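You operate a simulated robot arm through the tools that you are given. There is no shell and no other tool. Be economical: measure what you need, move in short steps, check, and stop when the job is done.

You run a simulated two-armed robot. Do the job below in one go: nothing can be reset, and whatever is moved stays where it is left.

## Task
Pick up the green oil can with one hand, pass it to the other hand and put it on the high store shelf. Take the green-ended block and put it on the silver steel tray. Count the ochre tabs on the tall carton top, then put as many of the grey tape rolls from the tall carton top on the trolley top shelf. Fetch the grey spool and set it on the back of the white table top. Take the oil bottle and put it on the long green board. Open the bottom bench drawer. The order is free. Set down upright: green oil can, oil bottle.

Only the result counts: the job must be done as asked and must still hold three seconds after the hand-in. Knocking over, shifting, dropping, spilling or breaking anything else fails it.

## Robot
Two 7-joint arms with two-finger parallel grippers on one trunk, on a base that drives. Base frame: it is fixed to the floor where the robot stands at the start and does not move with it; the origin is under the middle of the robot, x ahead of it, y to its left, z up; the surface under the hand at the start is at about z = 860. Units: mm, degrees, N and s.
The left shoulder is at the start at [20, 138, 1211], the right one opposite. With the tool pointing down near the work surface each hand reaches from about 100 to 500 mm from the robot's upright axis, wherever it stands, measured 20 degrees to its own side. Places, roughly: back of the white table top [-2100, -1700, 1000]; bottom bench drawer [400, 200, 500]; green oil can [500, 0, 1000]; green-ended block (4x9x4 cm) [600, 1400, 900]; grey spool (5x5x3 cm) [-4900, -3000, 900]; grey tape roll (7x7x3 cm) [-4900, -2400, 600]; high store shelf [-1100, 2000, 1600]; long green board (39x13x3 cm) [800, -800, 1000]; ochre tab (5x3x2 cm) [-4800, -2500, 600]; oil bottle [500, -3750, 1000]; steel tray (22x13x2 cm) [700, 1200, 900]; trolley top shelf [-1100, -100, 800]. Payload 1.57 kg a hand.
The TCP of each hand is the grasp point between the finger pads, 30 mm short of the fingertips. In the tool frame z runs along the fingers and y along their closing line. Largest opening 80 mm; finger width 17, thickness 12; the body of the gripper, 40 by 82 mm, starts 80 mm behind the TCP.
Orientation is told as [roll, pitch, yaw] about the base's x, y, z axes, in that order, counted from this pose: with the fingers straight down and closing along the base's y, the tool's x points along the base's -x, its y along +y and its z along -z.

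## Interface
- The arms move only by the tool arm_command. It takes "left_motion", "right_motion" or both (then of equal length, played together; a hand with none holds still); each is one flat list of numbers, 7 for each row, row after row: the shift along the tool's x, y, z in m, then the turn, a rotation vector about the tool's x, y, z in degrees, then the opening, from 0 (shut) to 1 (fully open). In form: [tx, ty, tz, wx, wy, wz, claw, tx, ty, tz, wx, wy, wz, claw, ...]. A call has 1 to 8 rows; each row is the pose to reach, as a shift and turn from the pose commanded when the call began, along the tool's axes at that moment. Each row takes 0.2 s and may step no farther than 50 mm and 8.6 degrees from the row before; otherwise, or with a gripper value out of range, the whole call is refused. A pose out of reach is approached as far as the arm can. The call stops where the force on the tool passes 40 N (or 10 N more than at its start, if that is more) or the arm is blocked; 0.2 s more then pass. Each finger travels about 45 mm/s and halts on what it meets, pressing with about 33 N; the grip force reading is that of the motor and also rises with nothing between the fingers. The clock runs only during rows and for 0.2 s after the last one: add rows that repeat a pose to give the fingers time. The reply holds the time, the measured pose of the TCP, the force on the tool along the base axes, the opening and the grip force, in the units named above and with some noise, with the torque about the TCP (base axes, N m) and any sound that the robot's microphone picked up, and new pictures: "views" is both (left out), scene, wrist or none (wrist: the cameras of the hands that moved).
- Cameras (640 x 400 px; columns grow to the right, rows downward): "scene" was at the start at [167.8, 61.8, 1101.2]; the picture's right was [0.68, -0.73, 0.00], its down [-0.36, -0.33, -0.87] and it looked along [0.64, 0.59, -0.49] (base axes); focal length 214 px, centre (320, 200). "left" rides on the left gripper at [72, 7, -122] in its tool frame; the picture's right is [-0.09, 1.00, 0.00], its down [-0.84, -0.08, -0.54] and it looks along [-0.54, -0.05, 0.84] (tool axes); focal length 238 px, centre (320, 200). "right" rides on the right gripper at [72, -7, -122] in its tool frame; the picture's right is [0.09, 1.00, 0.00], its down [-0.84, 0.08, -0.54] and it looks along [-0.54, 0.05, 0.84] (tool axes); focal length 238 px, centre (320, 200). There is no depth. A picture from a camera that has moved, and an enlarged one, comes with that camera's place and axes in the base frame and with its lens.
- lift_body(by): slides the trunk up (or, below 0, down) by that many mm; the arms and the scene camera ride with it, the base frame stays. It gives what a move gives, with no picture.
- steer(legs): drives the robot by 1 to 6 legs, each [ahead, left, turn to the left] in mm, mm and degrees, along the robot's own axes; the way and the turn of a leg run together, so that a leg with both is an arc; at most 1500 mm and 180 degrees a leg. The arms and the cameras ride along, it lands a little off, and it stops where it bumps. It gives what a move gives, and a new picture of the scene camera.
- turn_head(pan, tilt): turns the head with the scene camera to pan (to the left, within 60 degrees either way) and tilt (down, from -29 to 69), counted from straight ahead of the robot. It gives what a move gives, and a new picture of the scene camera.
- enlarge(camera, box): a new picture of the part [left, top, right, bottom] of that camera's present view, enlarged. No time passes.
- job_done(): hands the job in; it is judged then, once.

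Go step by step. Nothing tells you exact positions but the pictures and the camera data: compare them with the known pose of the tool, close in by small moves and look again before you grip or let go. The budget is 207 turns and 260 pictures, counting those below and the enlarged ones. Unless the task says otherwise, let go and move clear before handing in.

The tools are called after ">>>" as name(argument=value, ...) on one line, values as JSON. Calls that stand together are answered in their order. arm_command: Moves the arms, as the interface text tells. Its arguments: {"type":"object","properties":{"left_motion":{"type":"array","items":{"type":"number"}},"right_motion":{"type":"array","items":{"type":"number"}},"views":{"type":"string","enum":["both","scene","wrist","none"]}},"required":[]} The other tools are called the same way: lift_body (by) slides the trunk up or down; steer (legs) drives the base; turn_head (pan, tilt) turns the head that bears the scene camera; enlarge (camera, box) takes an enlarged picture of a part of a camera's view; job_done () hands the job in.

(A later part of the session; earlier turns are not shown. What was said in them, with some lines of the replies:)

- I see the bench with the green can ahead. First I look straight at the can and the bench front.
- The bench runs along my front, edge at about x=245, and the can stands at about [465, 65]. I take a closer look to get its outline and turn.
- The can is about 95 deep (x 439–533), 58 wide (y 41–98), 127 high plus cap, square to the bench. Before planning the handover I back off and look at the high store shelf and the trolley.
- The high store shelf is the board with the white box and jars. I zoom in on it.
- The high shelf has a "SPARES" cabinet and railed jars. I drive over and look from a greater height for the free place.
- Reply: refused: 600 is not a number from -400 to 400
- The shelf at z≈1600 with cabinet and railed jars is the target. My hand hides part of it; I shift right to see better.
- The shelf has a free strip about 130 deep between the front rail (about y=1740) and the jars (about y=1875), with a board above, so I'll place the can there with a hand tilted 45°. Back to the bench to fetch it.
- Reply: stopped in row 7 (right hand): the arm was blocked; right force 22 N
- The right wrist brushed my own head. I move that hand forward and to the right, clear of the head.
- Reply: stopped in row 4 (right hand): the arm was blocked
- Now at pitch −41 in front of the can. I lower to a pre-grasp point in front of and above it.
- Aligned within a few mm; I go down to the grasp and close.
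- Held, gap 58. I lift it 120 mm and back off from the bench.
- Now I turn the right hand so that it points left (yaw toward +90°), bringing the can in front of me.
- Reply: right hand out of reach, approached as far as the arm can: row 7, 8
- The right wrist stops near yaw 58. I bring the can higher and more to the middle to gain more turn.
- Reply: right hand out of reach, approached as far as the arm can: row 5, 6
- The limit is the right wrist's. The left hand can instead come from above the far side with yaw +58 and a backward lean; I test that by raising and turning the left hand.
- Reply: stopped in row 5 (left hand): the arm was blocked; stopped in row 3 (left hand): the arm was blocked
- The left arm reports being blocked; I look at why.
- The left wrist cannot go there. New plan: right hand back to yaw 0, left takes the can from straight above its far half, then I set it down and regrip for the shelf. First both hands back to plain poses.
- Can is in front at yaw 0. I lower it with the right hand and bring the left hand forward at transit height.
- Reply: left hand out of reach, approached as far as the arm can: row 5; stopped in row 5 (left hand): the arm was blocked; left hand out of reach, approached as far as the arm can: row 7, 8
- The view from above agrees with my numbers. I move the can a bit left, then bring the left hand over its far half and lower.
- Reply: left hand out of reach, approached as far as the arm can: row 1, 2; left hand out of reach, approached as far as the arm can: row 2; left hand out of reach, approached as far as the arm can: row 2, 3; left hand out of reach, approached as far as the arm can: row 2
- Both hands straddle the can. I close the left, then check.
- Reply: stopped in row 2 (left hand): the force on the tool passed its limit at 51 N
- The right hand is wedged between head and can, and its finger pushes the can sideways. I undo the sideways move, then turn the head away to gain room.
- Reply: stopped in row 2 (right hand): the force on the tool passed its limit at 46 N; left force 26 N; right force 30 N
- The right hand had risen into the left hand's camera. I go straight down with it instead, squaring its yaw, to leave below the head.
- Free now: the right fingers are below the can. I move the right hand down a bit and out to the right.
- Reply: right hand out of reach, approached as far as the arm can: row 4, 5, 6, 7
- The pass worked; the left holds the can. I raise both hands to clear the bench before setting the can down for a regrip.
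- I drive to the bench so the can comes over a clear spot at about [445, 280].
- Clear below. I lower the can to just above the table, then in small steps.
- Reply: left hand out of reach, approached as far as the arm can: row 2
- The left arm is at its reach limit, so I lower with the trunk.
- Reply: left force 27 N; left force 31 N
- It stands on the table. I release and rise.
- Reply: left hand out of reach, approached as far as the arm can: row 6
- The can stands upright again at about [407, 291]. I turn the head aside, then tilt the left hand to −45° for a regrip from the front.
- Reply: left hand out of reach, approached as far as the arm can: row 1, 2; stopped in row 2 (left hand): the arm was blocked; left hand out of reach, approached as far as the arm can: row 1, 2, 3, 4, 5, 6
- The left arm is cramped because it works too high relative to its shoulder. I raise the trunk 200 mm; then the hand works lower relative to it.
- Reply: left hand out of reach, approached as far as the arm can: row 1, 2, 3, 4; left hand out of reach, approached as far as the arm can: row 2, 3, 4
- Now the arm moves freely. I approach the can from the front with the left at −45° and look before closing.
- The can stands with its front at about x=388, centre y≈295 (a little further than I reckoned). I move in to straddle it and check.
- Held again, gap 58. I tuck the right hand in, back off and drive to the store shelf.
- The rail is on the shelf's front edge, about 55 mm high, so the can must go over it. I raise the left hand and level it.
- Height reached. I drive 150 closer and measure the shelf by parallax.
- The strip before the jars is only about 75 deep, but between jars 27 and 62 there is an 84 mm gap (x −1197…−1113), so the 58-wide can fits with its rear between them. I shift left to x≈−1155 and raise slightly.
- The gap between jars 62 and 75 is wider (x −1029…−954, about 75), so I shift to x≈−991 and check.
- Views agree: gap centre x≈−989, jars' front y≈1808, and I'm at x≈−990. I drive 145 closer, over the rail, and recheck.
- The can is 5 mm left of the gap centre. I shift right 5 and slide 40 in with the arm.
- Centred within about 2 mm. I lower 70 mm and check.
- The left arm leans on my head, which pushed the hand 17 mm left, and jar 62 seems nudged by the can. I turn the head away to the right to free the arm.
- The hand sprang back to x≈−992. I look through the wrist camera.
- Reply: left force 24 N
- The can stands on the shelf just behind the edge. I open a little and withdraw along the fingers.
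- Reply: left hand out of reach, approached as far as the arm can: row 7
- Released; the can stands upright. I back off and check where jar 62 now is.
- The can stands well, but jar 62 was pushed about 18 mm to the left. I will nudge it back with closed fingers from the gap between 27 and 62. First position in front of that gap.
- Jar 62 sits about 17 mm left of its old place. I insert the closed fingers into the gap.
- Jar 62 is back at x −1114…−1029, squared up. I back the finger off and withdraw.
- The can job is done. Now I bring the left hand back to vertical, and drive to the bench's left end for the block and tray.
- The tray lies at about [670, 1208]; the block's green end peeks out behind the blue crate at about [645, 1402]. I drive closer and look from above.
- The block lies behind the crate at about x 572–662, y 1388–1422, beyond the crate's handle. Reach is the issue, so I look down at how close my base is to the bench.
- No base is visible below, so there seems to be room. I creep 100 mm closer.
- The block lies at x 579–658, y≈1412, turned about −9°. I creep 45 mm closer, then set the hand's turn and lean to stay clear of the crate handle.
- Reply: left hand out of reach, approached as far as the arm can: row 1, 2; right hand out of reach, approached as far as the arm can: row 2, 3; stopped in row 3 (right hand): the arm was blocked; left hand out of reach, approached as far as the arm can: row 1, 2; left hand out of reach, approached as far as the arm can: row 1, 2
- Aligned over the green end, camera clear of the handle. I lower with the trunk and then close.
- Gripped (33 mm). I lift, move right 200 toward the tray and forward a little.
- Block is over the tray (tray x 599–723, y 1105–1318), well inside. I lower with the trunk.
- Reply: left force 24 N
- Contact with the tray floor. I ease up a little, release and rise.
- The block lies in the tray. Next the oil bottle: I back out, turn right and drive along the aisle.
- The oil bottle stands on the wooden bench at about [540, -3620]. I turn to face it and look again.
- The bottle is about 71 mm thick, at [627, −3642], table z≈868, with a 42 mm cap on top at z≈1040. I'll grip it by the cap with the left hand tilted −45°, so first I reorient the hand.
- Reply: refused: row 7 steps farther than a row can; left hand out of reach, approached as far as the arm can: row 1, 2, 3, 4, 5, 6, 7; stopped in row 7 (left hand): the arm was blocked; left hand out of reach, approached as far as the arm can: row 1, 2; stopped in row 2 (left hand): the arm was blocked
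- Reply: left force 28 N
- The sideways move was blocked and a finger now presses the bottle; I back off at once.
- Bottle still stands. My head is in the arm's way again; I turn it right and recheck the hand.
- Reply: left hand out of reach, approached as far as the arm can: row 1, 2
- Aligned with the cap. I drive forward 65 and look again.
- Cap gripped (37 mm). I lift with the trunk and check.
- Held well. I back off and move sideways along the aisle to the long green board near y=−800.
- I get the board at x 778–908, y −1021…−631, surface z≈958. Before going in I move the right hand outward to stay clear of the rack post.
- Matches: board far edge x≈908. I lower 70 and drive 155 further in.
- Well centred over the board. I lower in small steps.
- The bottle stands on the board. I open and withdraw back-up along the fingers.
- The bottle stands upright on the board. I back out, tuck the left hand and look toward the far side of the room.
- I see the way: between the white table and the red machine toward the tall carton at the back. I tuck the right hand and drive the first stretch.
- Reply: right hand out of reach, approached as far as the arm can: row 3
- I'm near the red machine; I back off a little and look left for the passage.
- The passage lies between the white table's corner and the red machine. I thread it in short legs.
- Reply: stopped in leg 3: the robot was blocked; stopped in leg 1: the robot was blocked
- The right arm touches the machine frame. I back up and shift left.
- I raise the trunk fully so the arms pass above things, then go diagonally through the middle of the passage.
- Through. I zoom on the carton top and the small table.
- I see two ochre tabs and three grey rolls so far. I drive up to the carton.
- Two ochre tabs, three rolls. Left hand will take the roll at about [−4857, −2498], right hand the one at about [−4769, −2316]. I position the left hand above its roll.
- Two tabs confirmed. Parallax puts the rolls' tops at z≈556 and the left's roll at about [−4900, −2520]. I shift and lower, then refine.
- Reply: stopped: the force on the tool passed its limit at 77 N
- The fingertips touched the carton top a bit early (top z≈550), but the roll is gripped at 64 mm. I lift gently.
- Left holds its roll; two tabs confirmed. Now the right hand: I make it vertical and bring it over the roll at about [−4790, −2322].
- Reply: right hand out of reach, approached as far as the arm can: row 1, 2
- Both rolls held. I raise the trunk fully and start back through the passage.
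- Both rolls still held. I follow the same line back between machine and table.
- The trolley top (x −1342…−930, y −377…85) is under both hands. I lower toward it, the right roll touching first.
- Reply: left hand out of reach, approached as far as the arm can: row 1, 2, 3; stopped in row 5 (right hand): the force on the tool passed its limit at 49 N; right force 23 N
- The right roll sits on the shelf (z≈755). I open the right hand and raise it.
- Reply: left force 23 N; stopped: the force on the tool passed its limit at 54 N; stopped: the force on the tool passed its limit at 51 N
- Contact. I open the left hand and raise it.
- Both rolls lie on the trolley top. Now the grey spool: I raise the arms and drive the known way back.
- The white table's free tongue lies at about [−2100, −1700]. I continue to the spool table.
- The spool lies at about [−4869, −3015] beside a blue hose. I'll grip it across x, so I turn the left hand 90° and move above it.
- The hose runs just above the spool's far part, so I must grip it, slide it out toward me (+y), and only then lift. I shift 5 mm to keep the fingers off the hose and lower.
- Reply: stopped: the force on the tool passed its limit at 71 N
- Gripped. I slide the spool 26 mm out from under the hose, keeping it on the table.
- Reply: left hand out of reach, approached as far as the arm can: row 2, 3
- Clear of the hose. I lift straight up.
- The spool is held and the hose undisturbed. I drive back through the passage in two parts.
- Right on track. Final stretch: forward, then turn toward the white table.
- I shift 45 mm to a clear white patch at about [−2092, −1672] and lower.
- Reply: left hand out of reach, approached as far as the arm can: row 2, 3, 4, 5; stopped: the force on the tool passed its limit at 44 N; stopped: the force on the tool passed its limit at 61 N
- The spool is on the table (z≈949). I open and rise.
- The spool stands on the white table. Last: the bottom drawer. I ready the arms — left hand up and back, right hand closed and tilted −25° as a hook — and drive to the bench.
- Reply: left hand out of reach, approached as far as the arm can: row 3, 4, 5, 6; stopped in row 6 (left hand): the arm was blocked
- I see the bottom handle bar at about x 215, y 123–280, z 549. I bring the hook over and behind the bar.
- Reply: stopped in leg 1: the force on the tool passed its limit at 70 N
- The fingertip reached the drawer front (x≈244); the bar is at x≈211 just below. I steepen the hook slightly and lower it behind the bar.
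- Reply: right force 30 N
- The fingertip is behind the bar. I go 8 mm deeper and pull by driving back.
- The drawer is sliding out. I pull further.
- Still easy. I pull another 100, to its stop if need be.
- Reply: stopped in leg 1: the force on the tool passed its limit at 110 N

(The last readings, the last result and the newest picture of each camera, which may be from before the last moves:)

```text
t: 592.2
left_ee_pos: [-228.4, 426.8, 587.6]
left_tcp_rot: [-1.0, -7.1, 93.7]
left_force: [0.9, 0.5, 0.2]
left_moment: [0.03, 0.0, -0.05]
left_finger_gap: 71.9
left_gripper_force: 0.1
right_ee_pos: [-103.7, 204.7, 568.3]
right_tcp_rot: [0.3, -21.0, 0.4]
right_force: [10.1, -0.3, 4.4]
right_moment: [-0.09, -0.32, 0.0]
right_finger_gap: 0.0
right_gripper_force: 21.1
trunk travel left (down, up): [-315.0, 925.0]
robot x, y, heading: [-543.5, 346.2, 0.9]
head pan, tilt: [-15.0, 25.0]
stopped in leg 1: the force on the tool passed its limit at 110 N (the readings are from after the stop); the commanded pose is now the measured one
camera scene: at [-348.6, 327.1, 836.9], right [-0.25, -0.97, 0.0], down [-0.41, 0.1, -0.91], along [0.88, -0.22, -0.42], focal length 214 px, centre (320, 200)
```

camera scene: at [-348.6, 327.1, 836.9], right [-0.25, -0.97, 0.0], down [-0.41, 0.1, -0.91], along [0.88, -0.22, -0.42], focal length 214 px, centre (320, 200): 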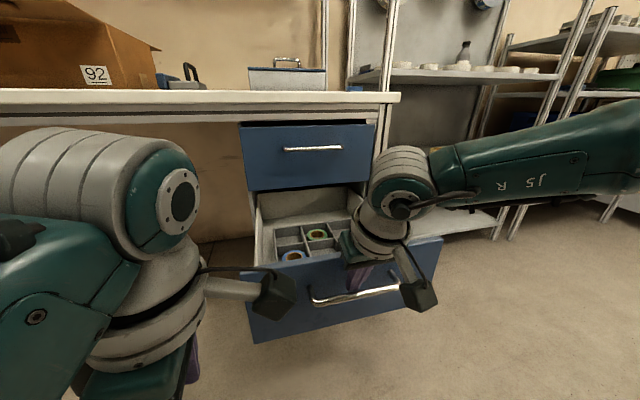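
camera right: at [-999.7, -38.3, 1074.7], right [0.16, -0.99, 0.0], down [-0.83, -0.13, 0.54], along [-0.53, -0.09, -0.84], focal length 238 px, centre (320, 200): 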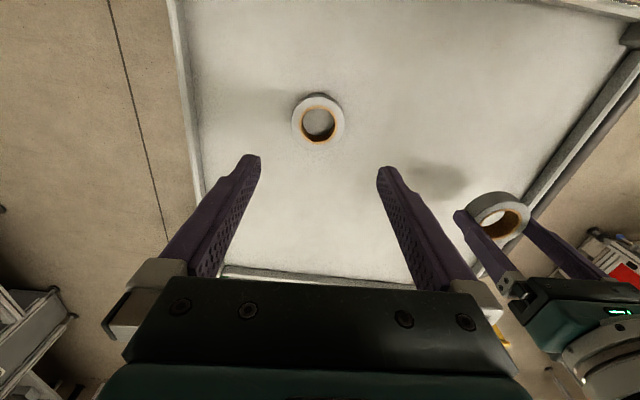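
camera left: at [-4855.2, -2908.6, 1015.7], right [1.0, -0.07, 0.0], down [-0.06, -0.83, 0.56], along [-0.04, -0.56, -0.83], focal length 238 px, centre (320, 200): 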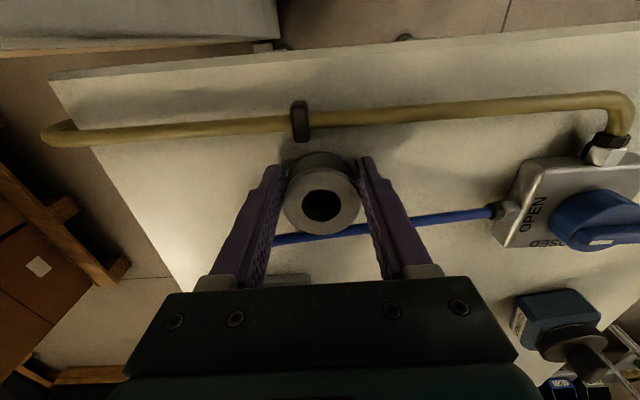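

The drawer is at its stop, fully open. I unhook: a little forward, then up, then back away.

>>> arm_command(right_motion=[-0.0085, 0, 0.003, 0, 0, 0, 0], views="none")

>>> lift_body(by=130)

>>> steer(legs=[[-250, 0, 0]])

```text
t: 592.6
left_ee_pos: [-232.1, 425.3, 586.5]
left_tcp_rot: [-0.8, -7.1, 93.6]
left_force: [0.0, -0.1, -0.2]
left_moment: [-0.02, 0.02, 0.0]
left_finger_gap: 71.9
left_gripper_force: 0.1
right_ee_pos: [-102.1, 203.7, 564.9]
right_tcp_rot: [0.3, -20.0, 0.4]
right_force: [-0.1, -0.1, -0.6]
right_moment: [0.01, 0.07, 0.01]
right_finger_gap: 0.1
right_gripper_force: 21.6
trunk travel left (down, up): [-315.0, 925.0]
robot x, y, heading: [-543.0, 348.8, 0.5]
head pan, tilt: [-15.0, 25.0]
```

```text
t: 594.2
left_ee_pos: [-232.1, 425.9, 716.7]
left_tcp_rot: [-0.8, -7.1, 93.7]
left_force: [0.2, 0.3, 0.3]
left_moment: [0.01, -0.06, 0.0]
left_finger_gap: 72.1
left_gripper_force: 0.2
right_ee_pos: [-102.3, 204.8, 695.2]
right_tcp_rot: [0.4, -20.2, 0.3]
right_force: [1.0, 0.6, 0.1]
right_moment: [0.0, 0.03, 0.0]
right_finger_gap: 0.0
right_gripper_force: 21.0
trunk travel left (down, up): [-445.0, 795.0]
robot x, y, heading: [-544.0, 346.7, 0.9]
head pan, tilt: [-15.0, 25.0]
```

```text
t: 596.0
left_ee_pos: [-486.4, 422.0, 715.6]
left_tcp_rot: [-0.8, -7.0, 93.4]
left_force: [0.3, -0.3, 0.8]
left_moment: [-0.06, -0.04, 0.01]
left_finger_gap: 71.7
left_gripper_force: 0.0
right_ee_pos: [-356.6, 201.2, 695.4]
right_tcp_rot: [0.4, -20.2, 0.2]
right_force: [1.0, 0.3, -0.2]
right_moment: [-0.02, -0.05, 0.03]
right_finger_gap: 0.0
right_gripper_force: 21.2
trunk travel left (down, up): [-445.0, 795.0]
robot x, y, heading: [-795.4, 342.7, 0.4]
head pan, tilt: [-15.0, 25.0]
camera scene: at [-606.2, 323.6, 966.5], right [-0.25, -0.97, 0.0], down [-0.41, 0.11, -0.91], along [0.88, -0.23, -0.42], focal length 214 px, centre (320, 200)
```

scene: 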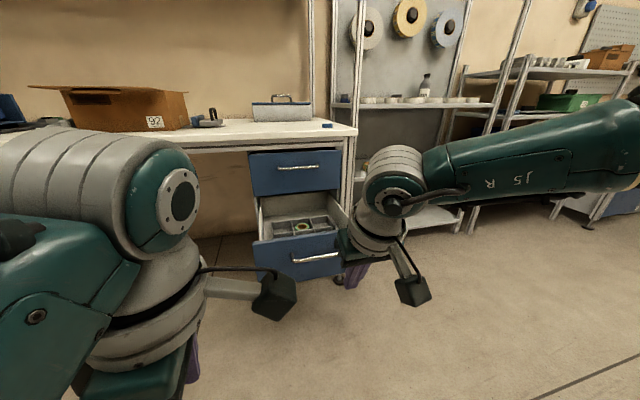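

The bottom drawer stands open, and every other part of the job is placed as asked. I hand it in.

>>> job_done()

```text
The job is handed in.
```

I finished all six parts and handed the job in. I nudged one thing that wasn't part of the job.

- **Green oil can:** the right hand picked it up and passed it to the left. I set it down once on the bench to regrip, and it now stands upright on the high store shelf between jars 62 and 75.
- **Jar 62:** my arm leaned on my own head while I placed the can, and the can pushed this jar about 18 mm. I pushed it back to within a few millimetres of where it had been.
- **Green-ended block:** it lies in the steel tray.
- **Tape rolls:** I counted two ochre tabs, so two grey rolls are on the trolley top shelf.
- **Grey spool:** it stands on the white table top at about [-2080, -1675], near the rough position you gave. I took that as the back of the table.
- **Oil bottle:** it stands upright on the long green board. A finger pressed on it during my first approach, but it stayed standing.
- **Bottom bench drawer:** it is pulled out to its stop, about 325 mm.
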